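You operate a simulated robot arm through the tools that you are given. There is no shell and no other tool.

You run a simulated two-armed robot. Do the job below in one go: nothing can be reset, and whatever is moved stays where it is left.

JOB
Run the mixer on fast for 3.0 min, then raise the lid.
Fine: set the time on the white dial and let the dial stop it; unlock to raise the lid; turn the red switch off last.

Only the result counts: the job must be done as asked and must still hold three seconds after the hand-in. Knocking over, shifting, dropping, spilling or breaking anything else fails it. A push-on lid holds only when it is set on centred and level and pressed home; a screw cap is set on level and turned clockwise until tight.

ROBOT AND FRAMES
Two 7-joint arms with fingered hands on one trunk that stands fixed in place. Base frame: the origin is at the foot of the trunk, x ahead of it, y to its left, z up. Lengths are in m, angles in rad, forces in N, time in s.
The left shoulder is at [0.026, 0.173, 1.431], the right one opposite. Each reaches about 0.788 m from its shoulder. Payload 3.5 kg a hand.
Tool frame (each hand has its own): the origin (TCP) lies between the finger pads and is the grasp point; the fingertips stand 0.03 m ahead of it; z points along the fingers, y is the line along which they close. The gripper opens to 0.104 m; its body begins 0.035 m behind the TCP. The gripper is a hand of 3 fingers: y runs from the thumb to the fingers, the wrist lies at [-0.015, -0.104, -0.178] in the tool frame, and closing takes about 1.5 s.
Orientation is told as [roll, pitch, yaw] about the base's x, y, z axes, in that order, counted from this pose: with the fingers straight down and the wrist toward the robot, the tool's x, y and z point along [0, 1, 0], [1, 0, 0] and [0, 0, -1] of the base frame.

CONTROLS
- The arms move only by the tool arm_command. It takes "left_moves", "right_moves" or both (then of equal length, played together; a hand with none holds still); each is one flat list of numbers, 7 for each row, row after row: the shift along the tool's x, y, z in m, then the turn, a rotation vector about the tool's x, y, z in rad, then the finger opening in m, from 0 to 0.104. In form: [tx, ty, tz, ax, ay, az, jaw, tx, ty, tz, ax, ay, az, jaw, ...]. A call has 1 to 20 rows; each row shifts and turns the commanded pose from where the row before left it, along the tool's axes as they then stand. A row lasts 0.2 s, in which the tool goes at most 0.05 m and 0.15 rad; a call with a longer step from one row to the next is refused whole, and so is a gripper value outside its range. Where a pose cannot be reached the arm comes as near as it can. A force on the tool above 90 N (or 10 N above the force at the start of the call, whichever is more), or a blocked arm, ends the call early, and 0.2 s more pass. The fingers move at their own pace (about 0.072 m/s each) and stop on an object; they squeeze with about 22 N. The grip force told is the motor's: it shows also when the fingers shut on nothing. Time passes only in rows, and 0.2 s behind the last, so rows that do not move let the fingers close. It gives the time, the measured TCP pose, the force on the tool (base axes), the opening and the grip force at its end, in the units of the frame above (readings bear some noise), with the torque about the TCP (base axes, N m) and any sound that the robot's microphone picked up.
- Cameras (640 x 400 px; columns grow to the right, rows downward): "scene" is now at [0.0911, -0.0534, 1.6127]; the picture's right is [-0.38, -0.92, 0.00], its down [-0.47, 0.20, -0.86] and it looks along [0.80, -0.33, -0.51] (base axes); focal length 214 px, centre (320, 200). "left" rides on the left gripper at [-0.064, -0.094, -0.117] in its tool frame; the picture's right is [-0.72, -0.33, 0.61], its down [0.64, -0.65, 0.40] and it looks along [0.27, 0.68, 0.68] (tool axes); focal length 238 px, centre (320, 200). "right" rides on the right gripper at [0.064, -0.094, -0.117] in its tool frame; the picture's right is [-0.72, 0.33, -0.61], its down [-0.64, -0.65, 0.40] and it looks along [-0.27, 0.68, 0.68] (tool axes); focal length 238 px, centre (320, 200). There is no depth. A picture from a camera that has moved, and an enlarged one, comes with that camera's place and axes in the base frame and with its lens. The place of the scene camera against the robot may be out by one fixed shift of up to 0.025 m in any direction.
- snapshot(camera): a new picture of that camera. No time passes.
- lift_body(by): moves the trunk up (or, below 0, down) by that many m; the arms and the scene camera ride with it, the base frame stays. It gives what a move gives, with no picture.
- hand_shape(shape, hand): the hand has 3 fingers and takes this shape, open, in about a second: jaw (thumb against the fingers, like two jaws); tri (thumb and two fingers); tip (a fingertip pinch); poke (one finger out to press); point (the index stretched); flat (the hand flat); cup (the hand cupped); fist (a fist). The gripper value then closes the fingers along that shape, each until it touches; the sizes above hold for jaw. It gives what a move gives, with no picture.
- aim_head(pan, tilt): turns the head with the scene camera to pan (to the left, within 1.501 rad either way) and tilt (down, from -0.506 to 1.204), counted from straight ahead of the robot (the tilt from the chest, where the trunk bows). It gives what a move gives.
- enlarge(camera, box): a new picture of the part [left, top, right, bottom] of that camera's present view, enlarged. No time passes.
- sign_off(): hands the job in; it is judged then, once.

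Places have to be worked out from the pictures, the camera data and where the tool is seen. Open the grippers and draw the arms clear of the work before you hand the job in, unless the task says otherwise.

The tools are called after "Request:" as a command line: name --argument value ..., lists and objects as JSON in quotes. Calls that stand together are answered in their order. arm_command: Moves the arms, as the interface text tells. Its arguments: {"type":"object","properties":{"left_moves":{"type":"array","items":{"type":"number"}},"right_moves":{"type":"array","items":{"type":"number"}}},"required":[]} The other tools are called the same way: lift_body (by) moves the trunk up or down; hand_shape (shape, hand) gives the hand a shape; aim_head (pan, tilt) turns the head that bears the scene camera; snapshot (camera) takes a picture; enlarge (camera, box) takes an enlarged picture of a part of a camera's view; sign_off () hands the job in.

At the start:

```text
time_s: 0.0
left_tcp_pos: [0.4107, 0.0003, 1.4515]
left_tool_rot: [0.0, -0.002, -0.001]
left_force: [-0.5, -0.2, -1.2]
left_moment: [0.01, -0.01, 0.0]
left_gripper_width: 0.1038
left_grip_force: 0.0
left_shape: jaw
right_tcp_pos: [0.3092, -0.4306, 1.5536]
right_tool_rot: [0.0, 0.0, 0.001]
right_force: [0.2, 0.5, 0.0]
right_moment: [0.05, -0.01, -0.02]
right_gripper_width: 0.1034
right_grip_force: 0.0
right_shape: jaw
trunk travel left (down, up): [-0.525, 0.229]
head pan, tilt (commanded): [-0.394, 0.534]
```

scene: 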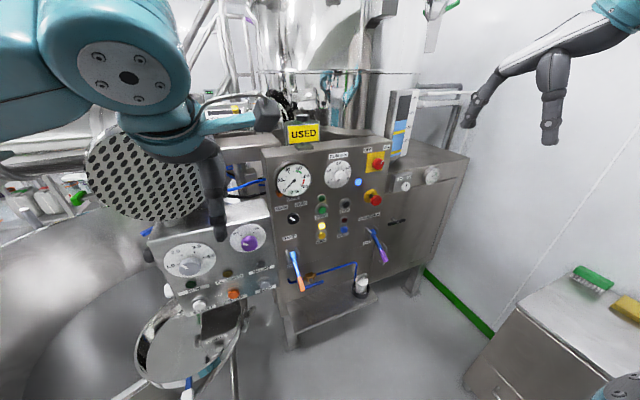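
right: 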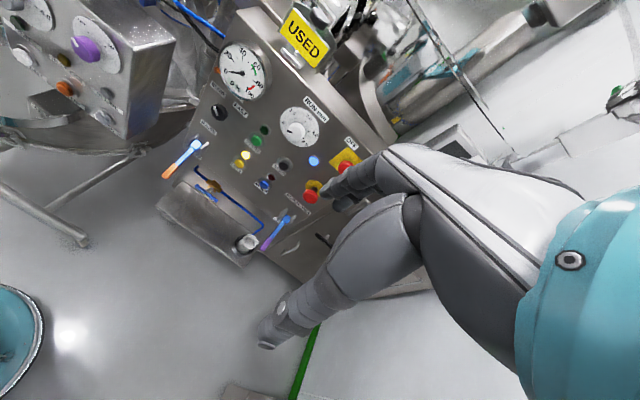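
left: 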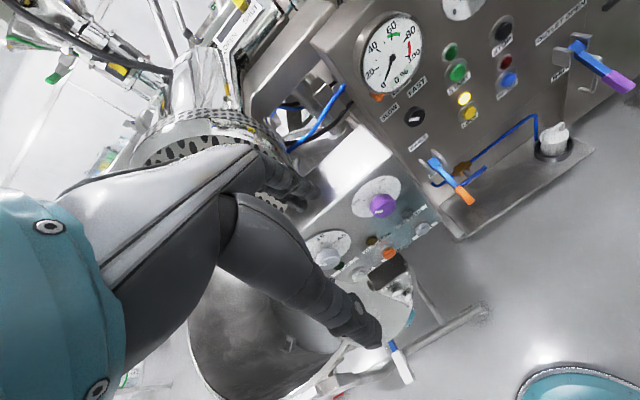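

I start by looking closely at the panel to read the labels before moving anything.

Request:
enlarge --camera "scene" --box '[260, 130, 420, 230]'

Request:
enlarge --camera "scene" --box '[260, 210, 420, 310]'

Request:
enlarge --camera "scene" --box '[140, 200, 300, 300]'

Request:
enlarge --camera "right" --box '[200, 40, 400, 165]'

Request:
enlarge --camera "right" --box '[160, 120, 360, 245]'

Request:
enlarge --camera "left" --box '[340, 0, 640, 188]'

Request:
enlarge --camera "left" --box '[290, 160, 490, 285]'

```text
4.00 times, centred on (340, 180) of scene
camera zoom: at [0.0911, -0.0534, 1.6127], right [-0.38, -0.92, 0.0], down [-0.47, 0.2, -0.86], along [0.8, -0.33, -0.51], focal length 858 px, centre (240, 280)
```

zoom: 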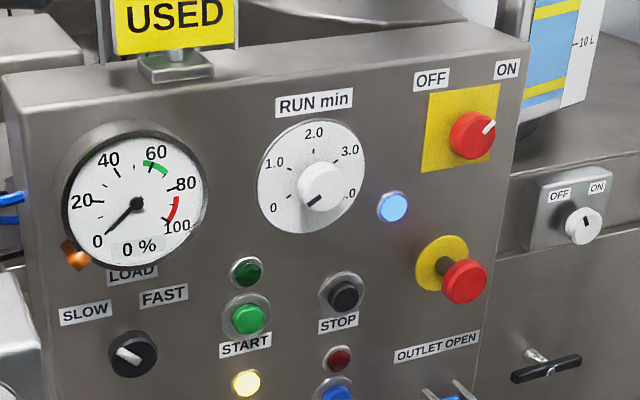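

```text
4.00 times, centred on (340, 260) of scene
camera zoom: at [0.0911, -0.0534, 1.6127], right [-0.38, -0.92, 0.0], down [-0.47, 0.2, -0.86], along [0.8, -0.33, -0.51], focal length 858 px, centre (240, -40)
```

zoom: 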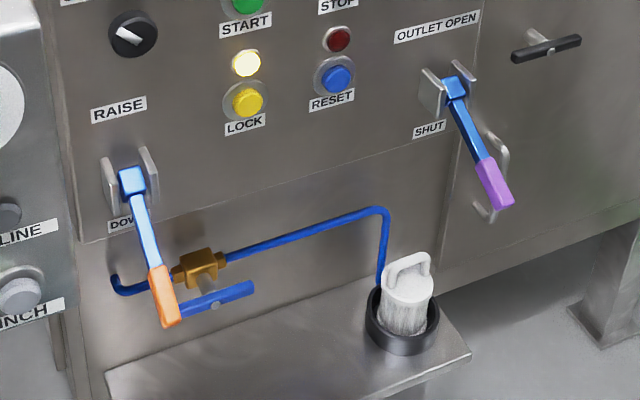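

```text
4.00 times, centred on (220, 250) of scene
camera zoom: at [0.0911, -0.0534, 1.6127], right [-0.38, -0.92, 0.0], down [-0.47, 0.2, -0.86], along [0.8, -0.33, -0.51], focal length 858 px, centre (720, 0)
```

zoom: 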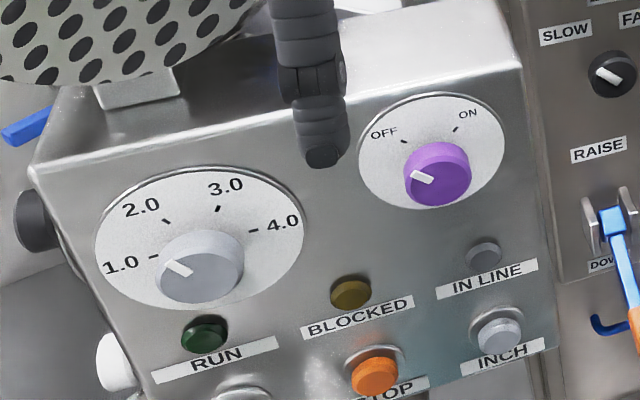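

```text
3.20 times, centred on (300, 102) of right
camera zoom: at [0.2146, -0.3658, 1.6712], right [0.33, -0.72, 0.61], down [-0.65, -0.64, -0.4], along [0.68, -0.27, -0.68], focal length 763 px, centre (384, 512)
```

zoom: 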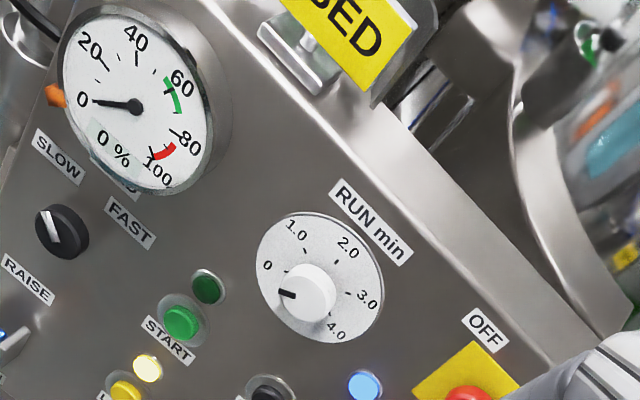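

```text
3.20 times, centred on (260, 182) of right
camera zoom: at [0.2146, -0.3658, 1.6712], right [0.33, -0.72, 0.61], down [-0.65, -0.64, -0.4], along [0.68, -0.27, -0.68], focal length 763 px, centre (512, 256)
```

zoom: 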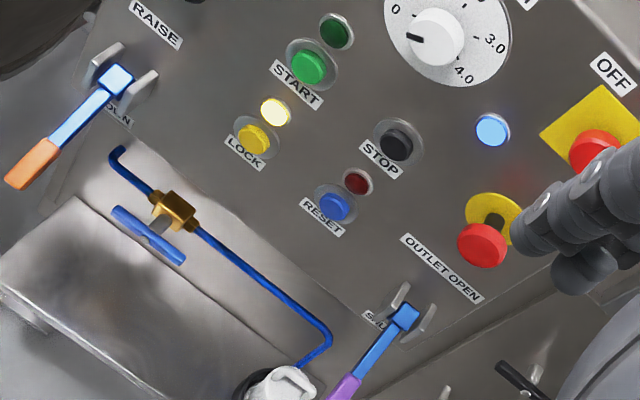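

```text
2.13 times, centred on (490, 94) of left
camera zoom: at [0.3148, -0.0635, 1.5668], right [-0.33, -0.72, -0.61], down [-0.65, 0.64, -0.4], along [0.68, 0.27, -0.68], focal length 507 px, centre (-42, 426)
```

zoom: 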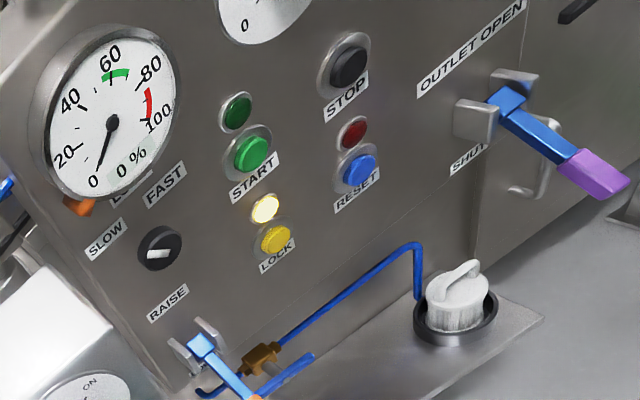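

```text
3.20 times, centred on (390, 222) of left
camera zoom: at [0.3148, -0.0635, 1.5668], right [-0.33, -0.72, -0.61], down [-0.65, 0.64, -0.4], along [0.68, 0.27, -0.68], focal length 763 px, centre (96, 128)
```

zoom: 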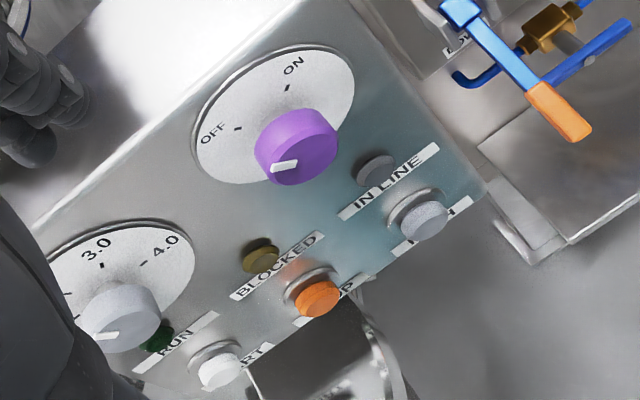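

The mixer panel stands at about x 0.75, with START near [0.736, -0.310, 1.156], LOCK near [0.738, -0.309, 1.027] and the speed knob near [0.723, -0.190, 1.156]. I look around with the head to see the vessel, the lid and the surroundings before planning the arm moves.

Request:
aim_head --pan -0.394 --tilt -0.1

Request:
snapshot --camera "scene"

Request:
enlarge --camera "scene" --box '[180, 200, 500, 400]'

```text
time_s: 1.0
left_tcp_pos: [0.41, 0.0005, 1.452]
left_tool_rot: [0.001, -0.001, 0.001]
left_force: [0.0, -0.5, 0.2]
left_moment: [0.01, -0.01, 0.02]
left_gripper_width: 0.1036
left_grip_force: 0.1
left_shape: jaw
right_tcp_pos: [0.3092, -0.4312, 1.5546]
right_tool_rot: [-0.002, 0.0, -0.001]
right_force: [-0.3, -0.2, 0.0]
right_moment: [-0.03, -0.02, -0.03]
right_gripper_width: 0.1035
right_grip_force: 0.0
right_shape: jaw
trunk travel left (down, up): [-0.525, 0.229]
head pan, tilt (commanded): [-0.394, -0.099]
```

```text
taken
camera scene: at [0.0883, -0.0522, 1.6707], right [-0.38, -0.92, 0.0], down [0.09, -0.04, -1.0], along [0.92, -0.38, 0.1], focal length 214 px, centre (320, 200)
```

scene: 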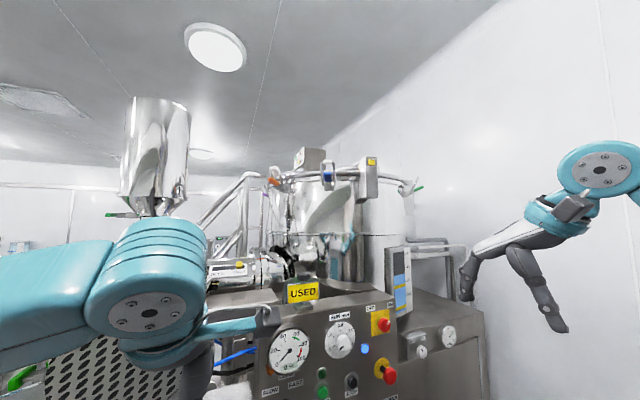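

```text
2.00 times, centred on (340, 300) of scene
camera zoom: at [0.0883, -0.0522, 1.6707], right [-0.38, -0.92, 0.0], down [0.09, -0.04, -1.0], along [0.92, -0.38, 0.1], focal length 429 px, centre (280, 0)
```

zoom: 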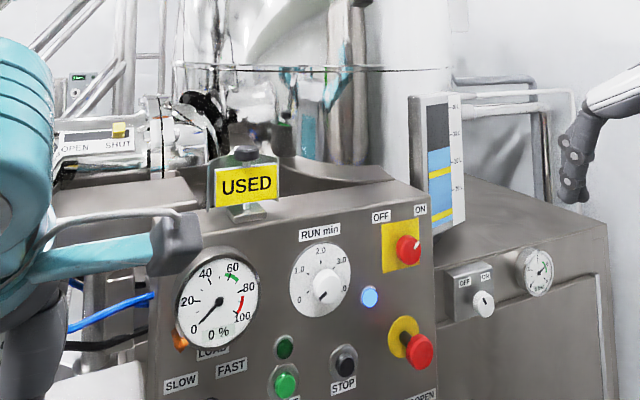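

The panel is clear and powered (blue lamp lit, red switch pointing at ON, yellow lock lamp lit). I look to the left side, to see how much room the left arm has when the trunk goes down.

Request:
aim_head --pan 0.15 --tilt 0.65

Request:
snapshot --camera "scene"

Request:
snapshot --camera "left"

```text
time_s: 2.1
left_tcp_pos: [0.4098, 0.0006, 1.4516]
left_tool_rot: [-0.001, 0.0, 0.001]
left_force: [-0.4, -1.1, 0.3]
left_moment: [-0.02, 0.01, -0.02]
left_gripper_width: 0.1037
left_grip_force: 0.0
left_shape: jaw
right_tcp_pos: [0.3083, -0.4309, 1.5563]
right_tool_rot: [-0.001, 0.0, 0.0]
right_force: [0.1, -0.2, 0.4]
right_moment: [0.01, 0.02, 0.01]
right_gripper_width: 0.1036
right_grip_force: 0.1
right_shape: jaw
trunk travel left (down, up): [-0.525, 0.229]
head pan, tilt (commanded): [0.15, 0.649]
```

```text
taken
camera scene: at [0.0938, -0.0058, 1.6025], right [0.15, -0.99, 0.0], down [-0.6, -0.09, -0.8], along [0.79, 0.12, -0.6], focal length 214 px, centre (320, 200)
```

scene: 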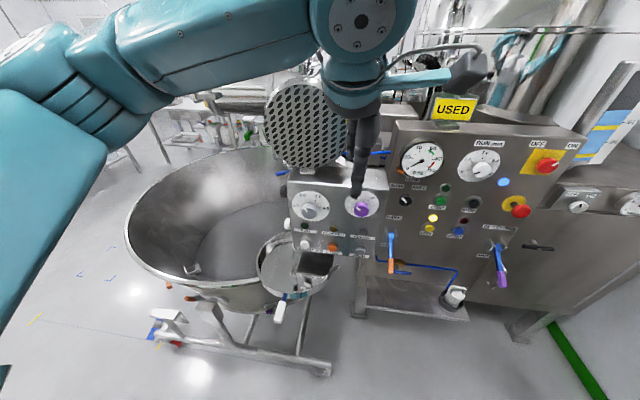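

```text
taken
camera left: at [0.3149, -0.0635, 1.5667], right [-0.33, -0.72, -0.61], down [-0.65, 0.64, -0.4], along [0.68, 0.27, -0.68], focal length 238 px, centre (320, 200)
```

left: 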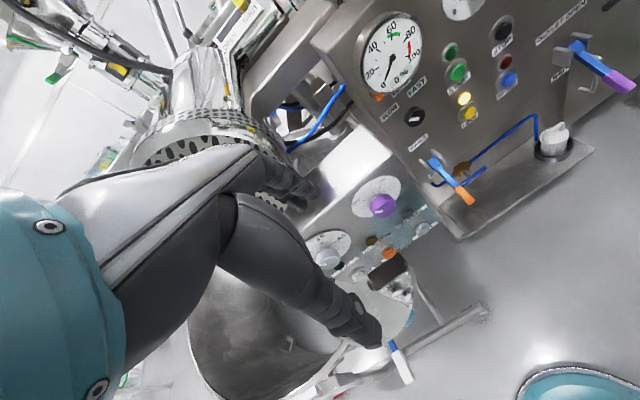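

The left hand hangs close to the neighbouring machine's panel (its purple knob is near [0.53, -0.02, 1.25]), so I draw the left arm back, left and up before I lower the trunk.

Request:
arm_command --left_moves '[0.02, -0.035, -0.02, 0, 0, 0, 0.104, 0.02, -0.035, -0.02, 0, 0, 0, 0.104, 0.02, -0.035, -0.02, 0, 0, 0, 0.104, 0.02, -0.035, -0.02, 0, 0, 0, 0.104, 0.02, -0.015, -0.02, 0, 0, 0, 0.104]'

Request:
snapshot --camera "scene"

```text
time_s: 3.3
left_tcp_pos: [0.2537, 0.1017, 1.5512]
left_tool_rot: [0.001, -0.001, 0.001]
left_force: [-0.7, 0.6, 0.7]
left_moment: [-0.01, 0.02, -0.02]
left_gripper_width: 0.1036
left_grip_force: 0.0
left_shape: jaw
right_tcp_pos: [0.309, -0.4301, 1.5545]
right_tool_rot: [0.0, 0.0, 0.0]
right_force: [0.5, -1.6, -0.1]
right_moment: [-0.03, 0.01, -0.02]
right_gripper_width: 0.1036
right_grip_force: 0.1
right_shape: jaw
trunk travel left (down, up): [-0.525, 0.229]
head pan, tilt (commanded): [0.15, 0.649]
```

```text
taken
camera scene: at [0.0932, -0.005, 1.6025], right [0.15, -0.99, 0.0], down [-0.6, -0.09, -0.8], along [0.79, 0.12, -0.6], focal length 214 px, centre (320, 200)
```

scene: 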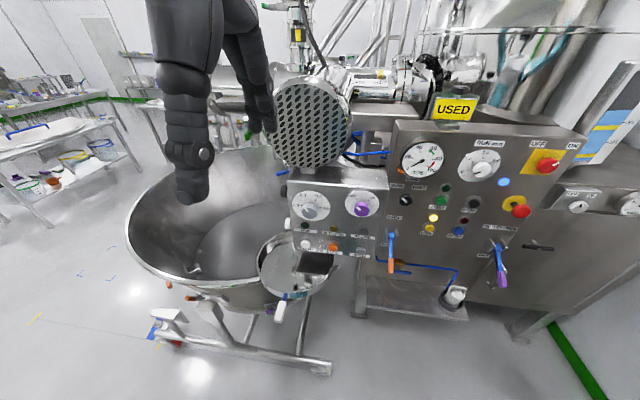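

The left arm is clear and the whole panel is in view. I lower the trunk 0.15 m so the right arm reaches all controls comfortably, and turn the head to the panel.

Request:
lift_body --by -0.15

Request:
aim_head --pan -0.4 --tilt 0.35

Request:
snapshot --camera "scene"

Request:
enlarge --camera "scene" --box '[240, 120, 400, 220]'

Request:
enlarge --camera "scene" --box '[300, 130, 380, 180]'

Request:
enlarge --camera "scene" --box '[240, 190, 400, 290]'

```text
time_s: 5.1
left_tcp_pos: [0.2537, 0.1002, 1.4019]
left_tool_rot: [0.0, 0.002, -0.001]
left_force: [-0.3, 0.7, -0.1]
left_moment: [0.03, -0.04, 0.01]
left_gripper_width: 0.1038
left_grip_force: 0.0
left_shape: jaw
right_tcp_pos: [0.3082, -0.4308, 1.4046]
right_tool_rot: [-0.001, 0.001, 0.001]
right_force: [0.3, 0.6, 0.0]
right_moment: [-0.01, 0.01, -0.03]
right_gripper_width: 0.1037
right_grip_force: 0.0
right_shape: jaw
trunk travel left (down, up): [-0.375, 0.379]
head pan, tilt (commanded): [0.15, 0.649]
```

```text
time_s: 6.0
left_tcp_pos: [0.254, 0.1006, 1.4007]
left_tool_rot: [0.001, 0.002, -0.001]
left_force: [0.0, -0.7, 0.4]
left_moment: [-0.04, -0.01, -0.02]
left_gripper_width: 0.1038
left_grip_force: 0.0
left_shape: jaw
right_tcp_pos: [0.3082, -0.4311, 1.4054]
right_tool_rot: [0.002, 0.0, 0.001]
right_force: [0.0, 0.4, 0.8]
right_moment: [-0.02, -0.01, -0.04]
right_gripper_width: 0.1038
right_grip_force: 0.0
right_shape: jaw
trunk travel left (down, up): [-0.375, 0.379]
head pan, tilt (commanded): [-0.4, 0.351]
```

```text
taken
camera scene: at [0.1208, -0.0549, 1.4785], right [-0.39, -0.92, 0.0], down [-0.32, 0.13, -0.94], along [0.87, -0.36, -0.34], focal length 214 px, centre (320, 200)
```

scene: 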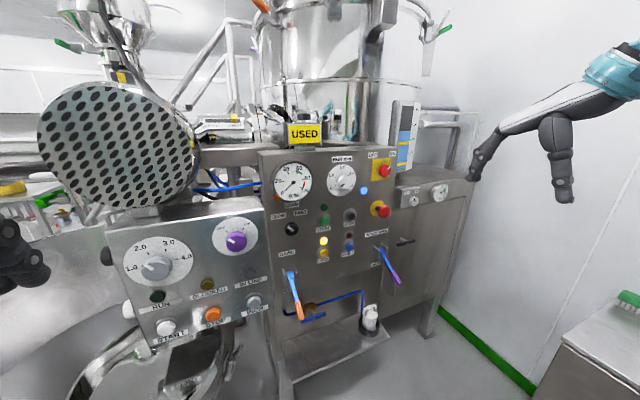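

```text
4.00 times, centred on (320, 170) of scene
camera zoom: at [0.1208, -0.0549, 1.4785], right [-0.39, -0.92, 0.0], down [-0.32, 0.13, -0.94], along [0.87, -0.36, -0.34], focal length 858 px, centre (320, 320)
```

zoom: 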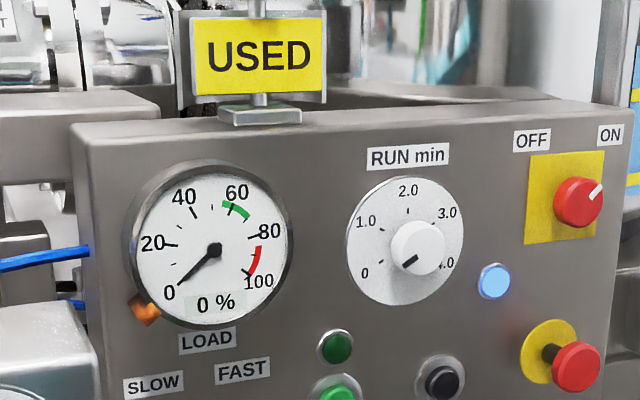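

```text
8.00 times, centred on (340, 155) of scene
camera zoom: at [0.1208, -0.0549, 1.4785], right [-0.39, -0.92, 0.0], down [-0.32, 0.13, -0.94], along [0.87, -0.36, -0.34], focal length 1716 px, centre (160, 560)
```

zoom: 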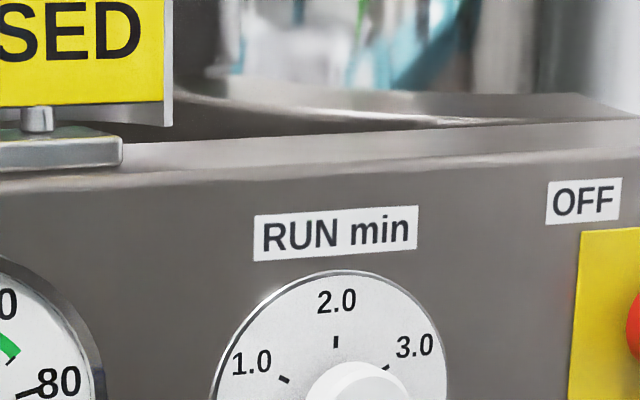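

```text
4.00 times, centred on (320, 240) of scene
camera zoom: at [0.1208, -0.0549, 1.4785], right [-0.39, -0.92, 0.0], down [-0.32, 0.13, -0.94], along [0.87, -0.36, -0.34], focal length 858 px, centre (320, 40)
```

zoom: 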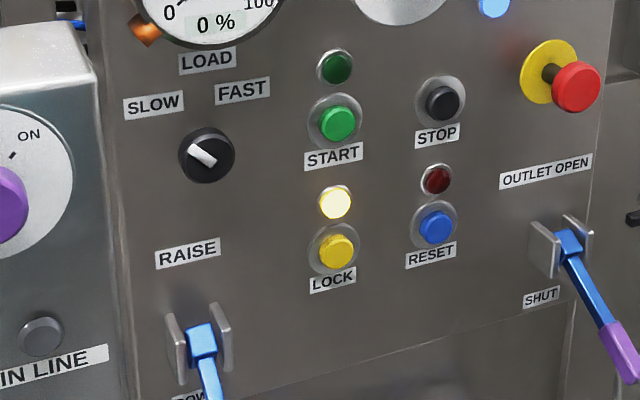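

The scene camera's fixed shift works out at about [0, +0.021, +0.003]; the timer knob's axis is at about y -0.376, z 1.295, its face near x 0.72. I bring the right hand forward and pitch it so that the fingers point at the panel, well short of it.

Request:
arm_command --right_moves '[0, 0.05, 0, 0, 0, 0, 0.104, 0, 0.05, 0, 0, 0, 0, 0.104, 0, 0.04, 0, 0, 0, 0, 0.104, 0, 0, 0, -0.1428, 0, 0, 0.104, 0, 0, 0, -0.1428, 0, 0, 0.104, 0, 0, 0, -0.1428, 0, 0, 0.104, 0, 0, 0, -0.1428, 0, 0, 0.104, 0, 0, 0, -0.1428, 0, 0, 0.104, 0, 0, 0, -0.1428, 0, 0, 0.104, 0, 0, 0, -0.1428, 0, 0, 0.104, 0, 0, 0, -0.1428, 0, 0, 0.104, 0, 0, 0, -0.1428, 0, 0, 0.104, 0, 0, 0, -0.1428, 0, 0, 0.104, 0, 0, 0, -0.1428, 0, 0, 0.104]'

Request:
snapshot --camera "scene"

Request:
snapshot --camera "right"

```text
time_s: 9.0
left_tcp_pos: [0.2544, 0.1014, 1.4016]
left_tool_rot: [0.001, 0.0, 0.0]
left_force: [-0.2, 0.3, -0.8]
left_moment: [-0.02, -0.02, 0.0]
left_gripper_width: 0.1038
left_grip_force: 0.2
left_shape: jaw
right_tcp_pos: [0.4474, -0.43, 1.4046]
right_tool_rot: [-3.067, -1.571, 3.067]
right_force: [0.9, 0.0, 0.7]
right_moment: [0.01, -0.01, 0.03]
right_gripper_width: 0.1037
right_grip_force: 0.0
right_shape: jaw
trunk travel left (down, up): [-0.375, 0.379]
head pan, tilt (commanded): [-0.4, 0.351]
```

```text
taken
camera scene: at [0.121, -0.055, 1.4786], right [-0.39, -0.92, 0.0], down [-0.32, 0.13, -0.94], along [0.86, -0.37, -0.34], focal length 214 px, centre (320, 200)
```

scene: 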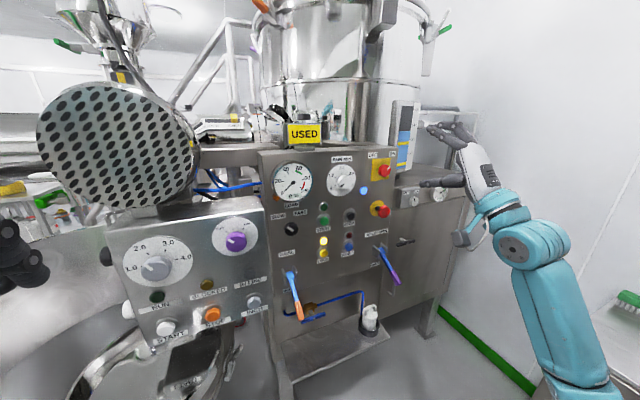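

```text
taken
camera right: at [0.332, -0.366, 1.3102], right [-0.62, -0.72, 0.33], down [0.4, -0.64, -0.65], along [0.68, -0.27, 0.69], focal length 238 px, centre (320, 200)
```

right: 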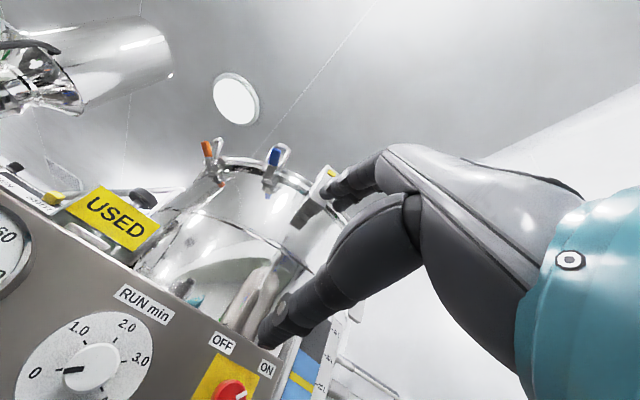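

The hand points at the panel. I look closely at the fittings on the vessel's lid to see whether anything there matters.

Request:
enlarge --camera "right" --box '[140, 110, 380, 260]'

Request:
enlarge --camera "right" --box '[0, 250, 240, 400]'

Request:
enlarge --camera "scene" --box '[400, 100, 560, 200]'

```text
2.67 times, centred on (260, 185) of right
camera zoom: at [0.332, -0.366, 1.3102], right [-0.62, -0.72, 0.33], down [0.4, -0.64, -0.65], along [0.68, -0.27, 0.69], focal length 636 px, centre (480, 240)
```

zoom: 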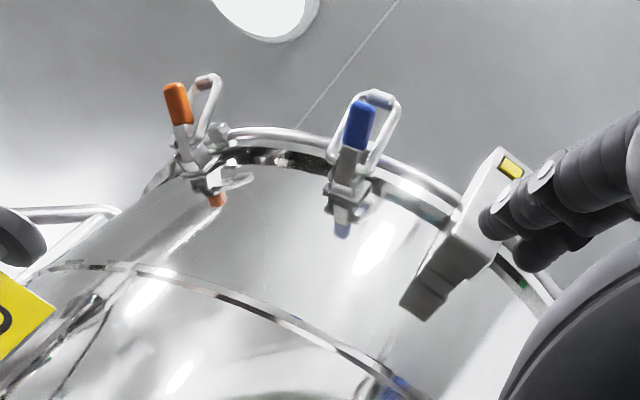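

```text
2.67 times, centred on (120, 325) of right
camera zoom: at [0.332, -0.366, 1.3102], right [-0.62, -0.72, 0.33], down [0.4, -0.64, -0.65], along [0.68, -0.27, 0.69], focal length 636 px, centre (853, -133)
```

zoom: 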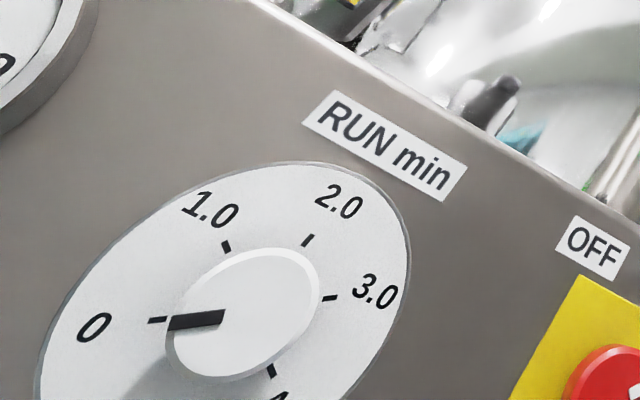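

```text
4.00 times, centred on (480, 150) of scene
camera zoom: at [0.121, -0.055, 1.4786], right [-0.39, -0.92, 0.0], down [-0.32, 0.13, -0.94], along [0.86, -0.37, -0.34], focal length 858 px, centre (-320, 400)
```

zoom: 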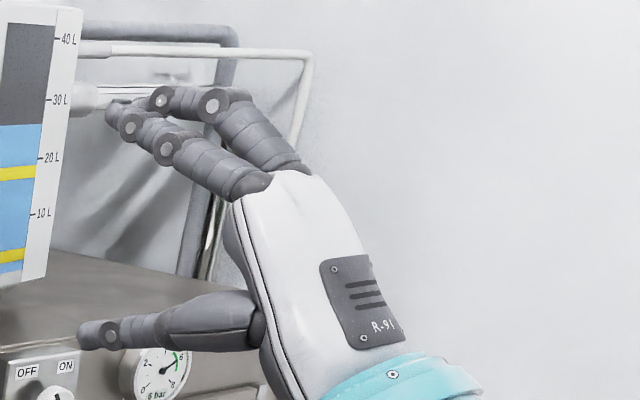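

There are toggle clamps with orange and blue handles on the vessel rim, and the air gauge at the right stands in its green range. I tilt the head up for a better look at the lid and the clamps.

Request:
aim_head --pan -0.35 --tilt -0.25

Request:
snapshot --camera "scene"

Request:
enlarge --camera "scene" --box '[220, 130, 460, 280]'

```text
time_s: 10.0
left_tcp_pos: [0.2538, 0.0983, 1.4067]
left_tool_rot: [-0.028, -0.002, -0.003]
left_force: [-20.6, 15.9, 84.4]
left_moment: [-7.15, 6.5, -2.93]
left_gripper_width: 0.1035
left_grip_force: 0.0
left_shape: jaw
right_tcp_pos: [0.4484, -0.4304, 1.4059]
right_tool_rot: [-0.104, -1.569, 0.102]
right_force: [0.2, 0.4, -0.5]
right_moment: [0.0, 0.01, 0.01]
right_gripper_width: 0.1037
right_grip_force: 0.0
right_shape: jaw
trunk travel left (down, up): [-0.375, 0.379]
head pan, tilt (commanded): [-0.351, -0.25]
```

```text
taken
camera scene: at [0.1212, -0.0543, 1.4913], right [-0.38, -0.92, 0.0], down [-0.2, 0.08, -0.98], along [0.9, -0.37, -0.21], focal length 214 px, centre (320, 200)
```

scene: 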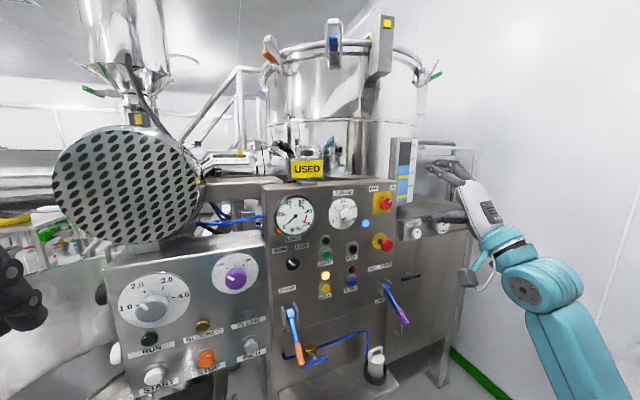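

```text
2.67 times, centred on (340, 205) of scene
camera zoom: at [0.1212, -0.0543, 1.4913], right [-0.38, -0.92, 0.0], down [-0.2, 0.08, -0.98], along [0.9, -0.37, -0.21], focal length 572 px, centre (267, 187)
```

zoom: 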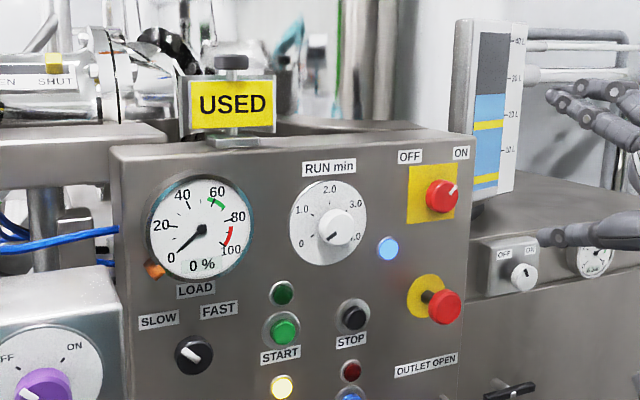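

The left hand now reads 84 N: the head, on tilting up, met the left forearm, which I had drawn too near to it. I tilt the head back down and then move the left arm away to the left.

Request:
aim_head --pan -0.4 --tilt 0.351

```text
time_s: 11.0
left_tcp_pos: [0.2541, 0.1007, 1.4003]
left_tool_rot: [0.009, 0.002, -0.004]
left_force: [-0.5, -0.1, -0.4]
left_moment: [0.0, 0.0, 0.05]
left_gripper_width: 0.1037
left_grip_force: 0.1
left_shape: jaw
right_tcp_pos: [0.4478, -0.4309, 1.4049]
right_tool_rot: [-0.086, -1.568, 0.084]
right_force: [0.1, 0.6, 0.1]
right_moment: [-0.03, -0.02, -0.01]
right_gripper_width: 0.1035
right_grip_force: 0.1
right_shape: jaw
trunk travel left (down, up): [-0.375, 0.379]
head pan, tilt (commanded): [-0.4, 0.351]
```

The contact is gone. I shift the left arm 0.2 m to the left, clear of the head.

Request:
arm_command --left_moves '[0.04, 0.01, 0, 0, 0, 0, 0.104, 0.04, 0.01, 0, 0, 0, 0, 0.104, 0.04, 0.01, 0, 0, 0, 0, 0.104, 0.04, 0.01, 0, 0, 0, 0, 0.104, 0.04, 0.01, 0, 0, 0, 0, 0.104]'

Request:
snapshot --camera "scene"

Request:
snapshot --camera "left"

```text
time_s: 12.2
left_tcp_pos: [0.3056, 0.3028, 1.4023]
left_tool_rot: [0.0, 0.0, 0.0]
left_force: [0.0, -0.3, 0.1]
left_moment: [-0.01, 0.03, 0.03]
left_gripper_width: 0.1039
left_grip_force: 0.2
left_shape: jaw
right_tcp_pos: [0.4481, -0.4297, 1.4056]
right_tool_rot: [-1.352, -1.571, 1.351]
right_force: [0.1, 0.3, -1.0]
right_moment: [-0.01, -0.01, -0.02]
right_gripper_width: 0.1037
right_grip_force: 0.1
right_shape: jaw
trunk travel left (down, up): [-0.375, 0.379]
head pan, tilt (commanded): [-0.4, 0.351]
```

```text
taken
camera scene: at [0.1207, -0.0538, 1.4786], right [-0.39, -0.92, 0.0], down [-0.32, 0.13, -0.94], along [0.86, -0.37, -0.34], focal length 214 px, centre (320, 200)
```

scene: 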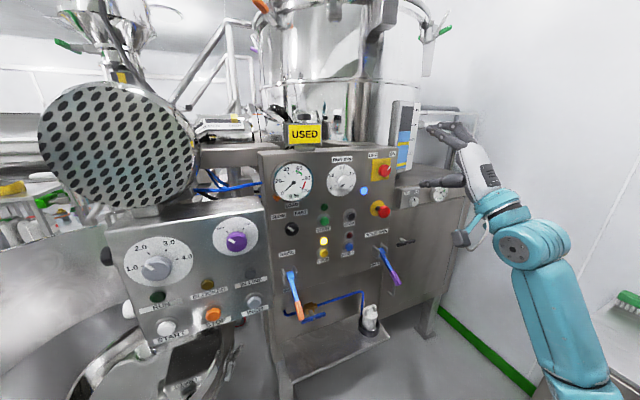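

```text
taken
camera left: at [0.2101, 0.2385, 1.5169], right [-0.33, -0.72, -0.61], down [-0.65, 0.64, -0.4], along [0.68, 0.27, -0.68], focal length 238 px, centre (320, 200)
```

left: 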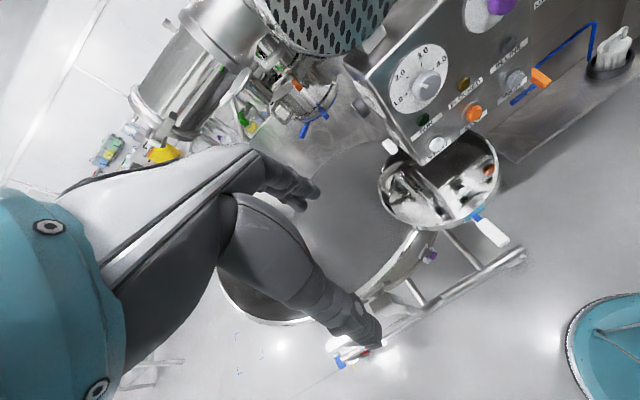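

The left arm is clear of everything. I try the upward look at the lid once more.

Request:
aim_head --pan -0.35 --tilt 0.0

Request:
snapshot --camera "scene"

Request:
enlarge --camera "scene" --box '[220, 60, 460, 210]'

```text
time_s: 13.1
left_tcp_pos: [0.305, 0.3008, 1.4002]
left_tool_rot: [0.001, 0.001, 0.0]
left_force: [-0.8, 0.7, -0.8]
left_moment: [-0.01, -0.01, -0.01]
left_gripper_width: 0.1039
left_grip_force: 0.1
left_shape: jaw
right_tcp_pos: [0.4483, -0.4302, 1.4063]
right_tool_rot: [-0.642, -1.57, 0.64]
right_force: [0.4, -0.7, 0.2]
right_moment: [-0.02, -0.03, -0.01]
right_gripper_width: 0.104
right_grip_force: 0.1
right_shape: jaw
trunk travel left (down, up): [-0.375, 0.379]
head pan, tilt (commanded): [-0.351, 0.0]
```

```text
taken
camera scene: at [0.1196, -0.0495, 1.511], right [-0.34, -0.94, 0.0], down [0.0, 0.0, -1.0], along [0.94, -0.34, 0.0], focal length 214 px, centre (320, 200)
```

scene: 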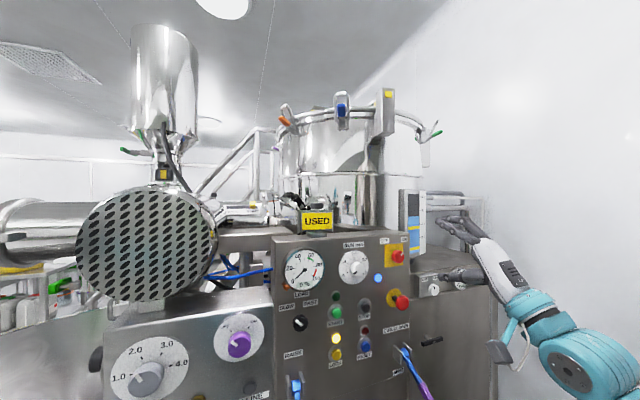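

```text
2.67 times, centred on (340, 135) of scene
camera zoom: at [0.1196, -0.0495, 1.511], right [-0.34, -0.94, 0.0], down [0.0, 0.0, -1.0], along [0.94, -0.34, 0.0], focal length 572 px, centre (267, 373)
```

zoom: 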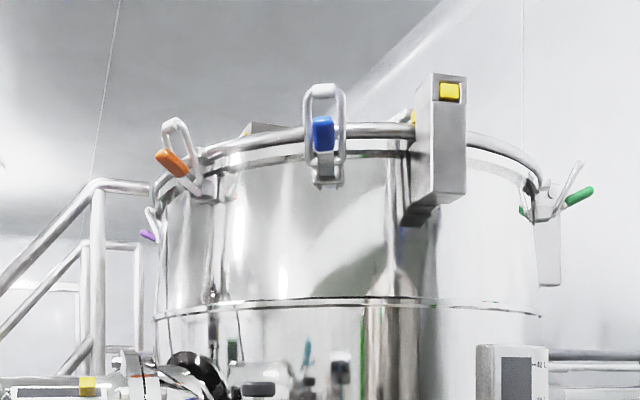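

The clamps stand open and the interlock box holds the lid, so the controls on the panel are what matters. I bring the hand in front of the speed knob (about [0.72, -0.19, 1.156]) at x 0.52 and turn it so the wrist is to the right, leaving room to twist the knob clockwise.

Request:
arm_command --right_moves '[0.03, -0.0311, 0.00875, 0, 0, 0, 0.104, 0.03, -0.0311, 0.00875, 0, 0, 0, 0.104, 0.03, -0.0311, 0.00875, 0, 0, 0, 0.104, 0.03, -0.0311, 0.00875, 0, 0, 0, 0.104, 0.03, -0.0311, 0.00875, 0, 0, 0, 0.104, 0.03, -0.0311, 0.00875, 0, 0, 0, 0.104, 0.03, -0.0311, 0.00875, 0, 0, 0, 0.104, 0.03, -0.0311, 0.00875, 0, 0, 0, 0.104, 0, 0, 0, 0, 0, -0.1428, 0.104, 0, 0, 0, 0, 0, -0.1428, 0.104, 0, 0, 0, 0, 0, -0.1428, 0.104, 0, 0, 0, 0, 0, -0.1428, 0.104, 0, 0, 0, 0, 0, -0.1428, 0.104, 0, 0, 0, 0, 0, -0.1428, 0.104, 0, 0, 0, 0, 0, -0.1428, 0.104, 0, 0, 0, 0, 0, -0.1428, 0.104]'

Request:
aim_head --pan -0.4 --tilt 0.35

Request:
snapshot --camera "scene"

Request:
snapshot --camera "right"

```text
time_s: 16.5
left_tcp_pos: [0.3057, 0.301, 1.4018]
left_tool_rot: [0.0, 0.0, 0.0]
left_force: [0.1, 1.0, 0.0]
left_moment: [-0.01, 0.02, 0.0]
left_gripper_width: 0.1038
left_grip_force: 0.1
left_shape: jaw
right_tcp_pos: [0.5189, -0.191, 1.1559]
right_tool_rot: [-1.568, -0.427, 1.569]
right_force: [0.4, -0.8, 0.1]
right_moment: [0.0, -0.01, -0.02]
right_gripper_width: 0.1037
right_grip_force: 0.1
right_shape: jaw
trunk travel left (down, up): [-0.375, 0.379]
head pan, tilt (commanded): [-0.351, 0.0]
```

```text
time_s: 17.3
left_tcp_pos: [0.3046, 0.3011, 1.4011]
left_tool_rot: [0.0, 0.0, -0.001]
left_force: [-0.2, 0.9, -1.0]
left_moment: [-0.03, 0.04, -0.01]
left_gripper_width: 0.1035
left_grip_force: 0.1
left_shape: jaw
right_tcp_pos: [0.5191, -0.1894, 1.1561]
right_tool_rot: [-1.572, -0.43, 1.57]
right_force: [0.3, -0.6, 0.4]
right_moment: [0.01, 0.03, 0.02]
right_gripper_width: 0.104
right_grip_force: 0.1
right_shape: jaw
trunk travel left (down, up): [-0.375, 0.379]
head pan, tilt (commanded): [-0.4, 0.351]
```

```text
taken
camera scene: at [0.1209, -0.055, 1.4786], right [-0.39, -0.92, 0.0], down [-0.32, 0.13, -0.94], along [0.87, -0.37, -0.34], focal length 214 px, centre (320, 200)
```

scene: 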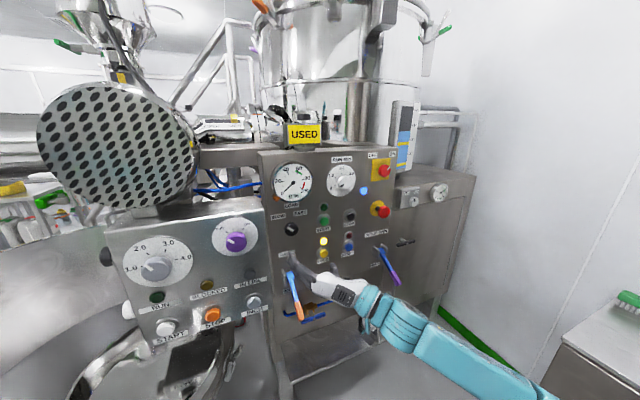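

```text
taken
camera right: at [0.4026, -0.2488, 1.0582], right [-0.61, 0.0, 0.79], down [0.4, -0.86, 0.31], along [0.68, 0.51, 0.53], focal length 238 px, centre (320, 200)
```

right: 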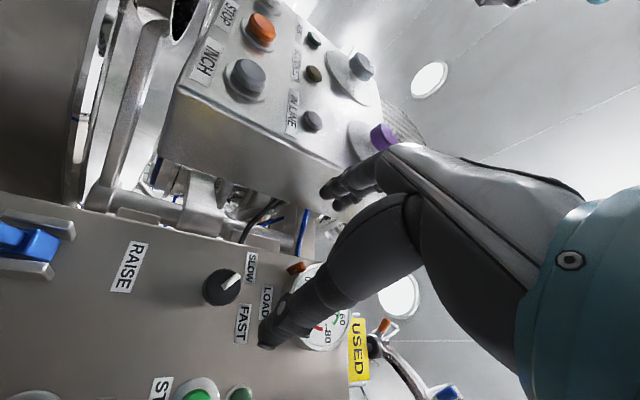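

The speed knob is straight ahead of the hand ([0.7226, -0.190, 1.154] by this camera as well). I move straight in to x 0.70 with the fingers open around it.

Request:
arm_command --right_moves '[0, 0, 0.045, 0, 0, 0, 0.09, 0, 0, 0.045, 0, 0, 0, 0.09, 0, 0, 0.04, 0, 0, 0, 0.09, 0, 0, 0.03, 0, 0, 0, 0.09, 0, 0, 0.02, 0, 0, 0, 0.09]'

Request:
snapshot --camera "scene"

Request:
enlarge --camera "scene" --box '[240, 180, 400, 280]'

Request:
snapshot --camera "right"

```text
time_s: 18.5
left_tcp_pos: [0.305, 0.3005, 1.4023]
left_tool_rot: [-0.001, 0.001, 0.0]
left_force: [-0.6, 0.1, 0.1]
left_moment: [-0.02, -0.03, -0.01]
left_gripper_width: 0.1035
left_grip_force: 0.1
left_shape: jaw
right_tcp_pos: [0.7005, -0.1913, 1.1558]
right_tool_rot: [-1.569, -0.43, 1.57]
right_force: [0.0, -1.1, -0.3]
right_moment: [-0.02, 0.01, 0.02]
right_gripper_width: 0.0901
right_grip_force: 0.1
right_shape: jaw
trunk travel left (down, up): [-0.375, 0.379]
head pan, tilt (commanded): [-0.4, 0.351]
```

```text
taken
camera scene: at [0.1213, -0.0548, 1.4785], right [-0.39, -0.92, 0.0], down [-0.32, 0.13, -0.94], along [0.86, -0.37, -0.34], focal length 214 px, centre (320, 200)
```

scene: 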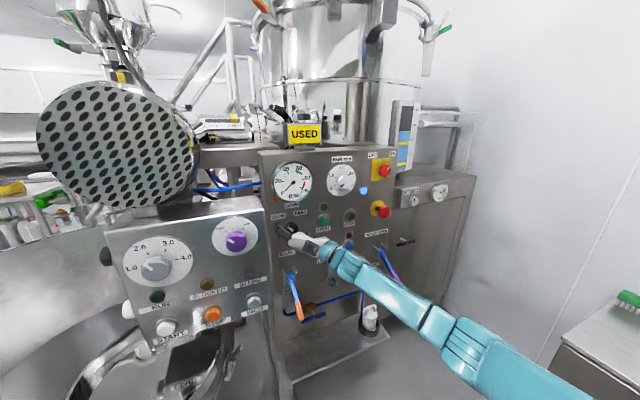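

```text
4.00 times, centred on (320, 230) of scene
camera zoom: at [0.1213, -0.0548, 1.4785], right [-0.39, -0.92, 0.0], down [-0.32, 0.13, -0.94], along [0.86, -0.37, -0.34], focal length 858 px, centre (320, 80)
```

zoom: 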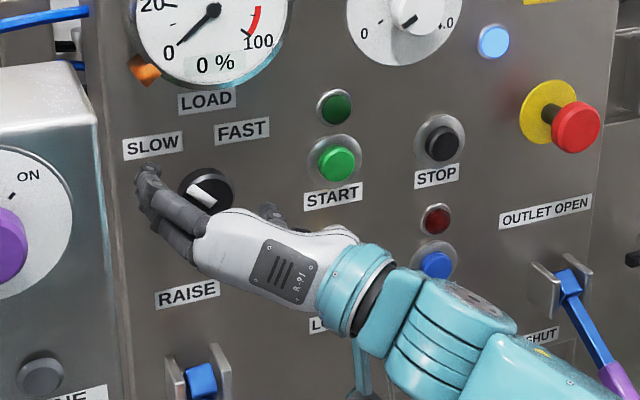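

```text
taken
camera right: at [0.5836, -0.2496, 1.0581], right [-0.61, 0.0, 0.79], down [0.4, -0.86, 0.31], along [0.68, 0.51, 0.53], focal length 238 px, centre (320, 200)
```

right: 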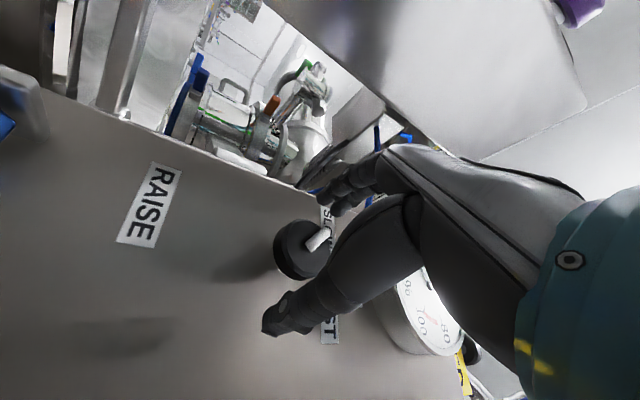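

The knob lies between the thumb and fingers. I advance 7 mm more and close on it.

Request:
arm_command --right_moves '[0, 0, 0.007, 0, 0, 0, 0.09, 0, 0, 0, 0, 0, 0, 0.05, 0, 0, 0, 0, 0, 0, 0.03, 0, 0, 0, 0, 0, 0, 0.0, 0, 0, 0, 0, 0, 0, 0.0, 0, 0, 0, 0, 0, 0, 0.0]'

Request:
enlarge --camera "scene" --box '[240, 180, 400, 280]'

Request:
snapshot --camera "right"

```text
time_s: 19.9
left_tcp_pos: [0.3056, 0.3007, 1.401]
left_tool_rot: [0.002, -0.001, 0.0]
left_force: [0.6, 0.4, 0.4]
left_moment: [0.01, -0.01, -0.02]
left_gripper_width: 0.1038
left_grip_force: 0.0
left_shape: jaw
right_tcp_pos: [0.7063, -0.1914, 1.1559]
right_tool_rot: [-1.57, -0.428, 1.569]
right_force: [0.9, -0.5, 0.6]
right_moment: [-0.01, -0.03, 0.02]
right_gripper_width: 0.0363
right_grip_force: 21.6
right_shape: jaw
trunk travel left (down, up): [-0.375, 0.379]
head pan, tilt (commanded): [-0.4, 0.351]
```

```text
4.00 times, centred on (320, 230) of scene
camera zoom: at [0.121, -0.055, 1.4786], right [-0.39, -0.92, 0.0], down [-0.32, 0.13, -0.94], along [0.86, -0.37, -0.34], focal length 858 px, centre (320, 80)
```

zoom: 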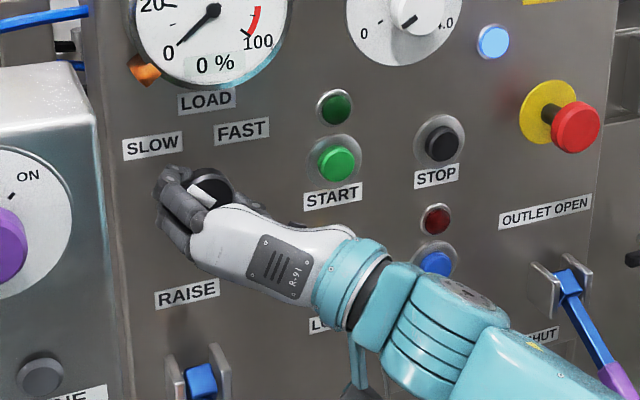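

```text
taken
camera right: at [0.5899, -0.2495, 1.0584], right [-0.61, 0.0, 0.79], down [0.4, -0.86, 0.31], along [0.68, 0.51, 0.53], focal length 238 px, centre (320, 200)
```

right: 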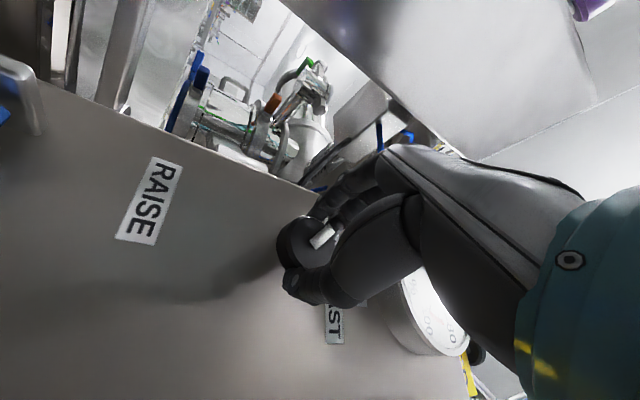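

The knob is gripped (36 mm wide) with hardly any side force. I twist it clockwise by about 1 rad and check.

Request:
arm_command --right_moves '[0, 0, 0, 0, 0, 0.12, 0.0, 0, 0, 0, 0, 0, 0.12, 0.0, 0, 0, 0, 0, 0, 0.12, 0.0, 0, 0, 0, 0, 0, 0.12, 0.0, 0, 0, 0, 0, 0, 0.12, 0.0, 0, 0, 0, 0, 0, 0.12, 0.0, 0, 0, 0, 0, 0, 0.12, 0.0, 0, 0, 0, 0, 0, 0.12, 0.0]'

Request:
enlarge --camera "scene" --box '[240, 180, 400, 280]'

Request:
snapshot --camera "right"

```text
time_s: 21.7
left_tcp_pos: [0.3063, 0.3023, 1.4014]
left_tool_rot: [0.0, -0.001, 0.001]
left_force: [0.5, 0.9, -0.2]
left_moment: [0.0, -0.01, -0.01]
left_gripper_width: 0.1037
left_grip_force: 0.1
left_shape: jaw
right_tcp_pos: [0.7055, -0.191, 1.1545]
right_tool_rot: [-1.559, -1.391, 1.56]
right_force: [2.5, -1.9, -2.0]
right_moment: [-0.04, 0.05, 0.0]
right_gripper_width: 0.036
right_grip_force: 21.9
right_shape: jaw
trunk travel left (down, up): [-0.375, 0.379]
head pan, tilt (commanded): [-0.4, 0.351]
```

```text
4.00 times, centred on (320, 230) of scene
camera zoom: at [0.1213, -0.0552, 1.4785], right [-0.39, -0.92, 0.0], down [-0.32, 0.13, -0.94], along [0.86, -0.37, -0.34], focal length 858 px, centre (320, 80)
```

zoom: 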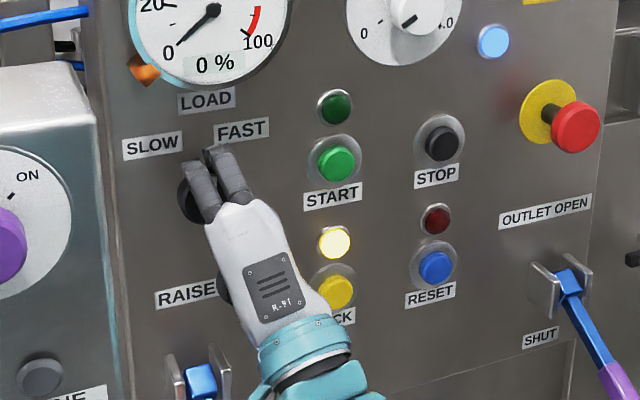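

```text
taken
camera right: at [0.5897, -0.1444, 1.0507], right [-0.61, -0.65, 0.45], down [0.4, -0.75, -0.53], along [0.68, -0.14, 0.72], focal length 238 px, centre (320, 200)
```

right: 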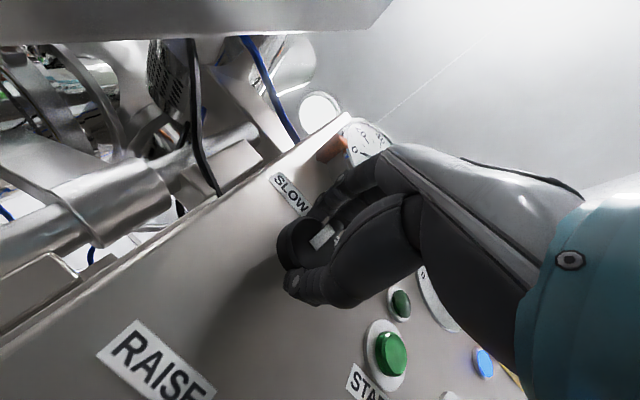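

The pointer turned along with the hand without resistance. I continue 0.6 rad towards FAST.

Request:
arm_command --right_moves '[0, 0, 0, 0, 0, 0.12, 0.0, 0, 0, 0, 0, 0, 0.12, 0.0, 0, 0, 0, 0, 0, 0.12, 0.0, 0, 0, 0, 0, 0, 0.12, 0.0, 0, 0, 0, 0, 0, 0.12, 0.0]'

Request:
enlarge --camera "scene" --box '[240, 180, 400, 280]'

Request:
enlarge --camera "right" --box '[240, 120, 440, 245]'

```text
time_s: 22.9
left_tcp_pos: [0.3062, 0.2904, 1.4028]
left_tool_rot: [0.007, 0.002, 0.0]
left_force: [0.4, 0.7, 1.2]
left_moment: [0.01, 0.03, 0.01]
left_gripper_width: 0.1036
left_grip_force: 0.0
left_shape: jaw
right_tcp_pos: [0.7065, -0.2091, 1.148]
right_tool_rot: [1.548, -1.148, -1.569]
right_force: [-9.8, -61.5, -31.1]
right_moment: [-7.37, -2.86, 8.7]
right_gripper_width: 0.0282
right_grip_force: 21.8
right_shape: jaw
trunk travel left (down, up): [-0.375, 0.379]
head pan, tilt (commanded): [-0.4, 0.351]
```

```text
4.00 times, centred on (320, 230) of scene
camera zoom: at [0.1224, -0.0657, 1.4777], right [-0.39, -0.92, -0.01], down [-0.32, 0.14, -0.94], along [0.86, -0.36, -0.35], focal length 858 px, centre (320, 80)
```

zoom: 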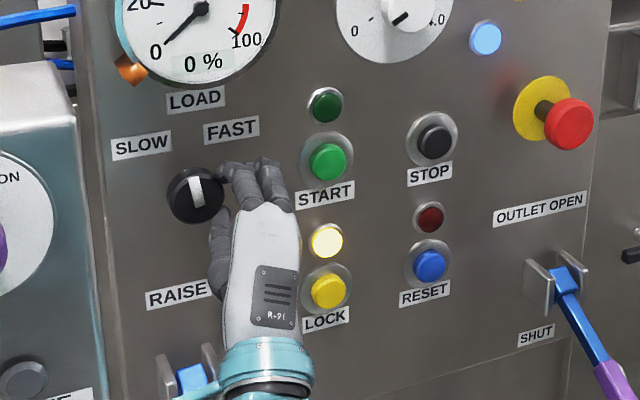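

```text
3.20 times, centred on (340, 182) of right
camera zoom: at [0.5919, -0.1106, 1.0888], right [-0.63, -0.78, 0.01], down [0.39, -0.32, -0.86], along [0.67, -0.54, 0.51], focal length 763 px, centre (256, 256)
```

zoom: 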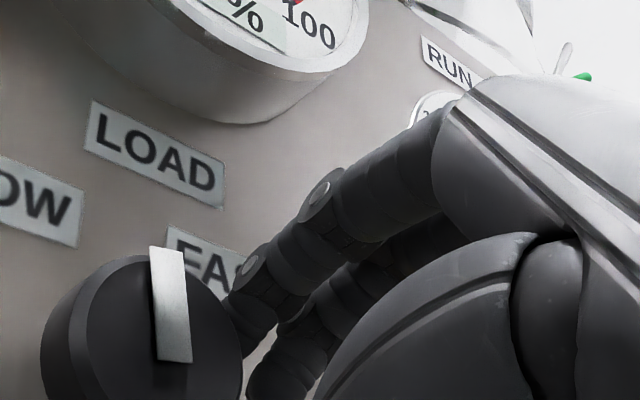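

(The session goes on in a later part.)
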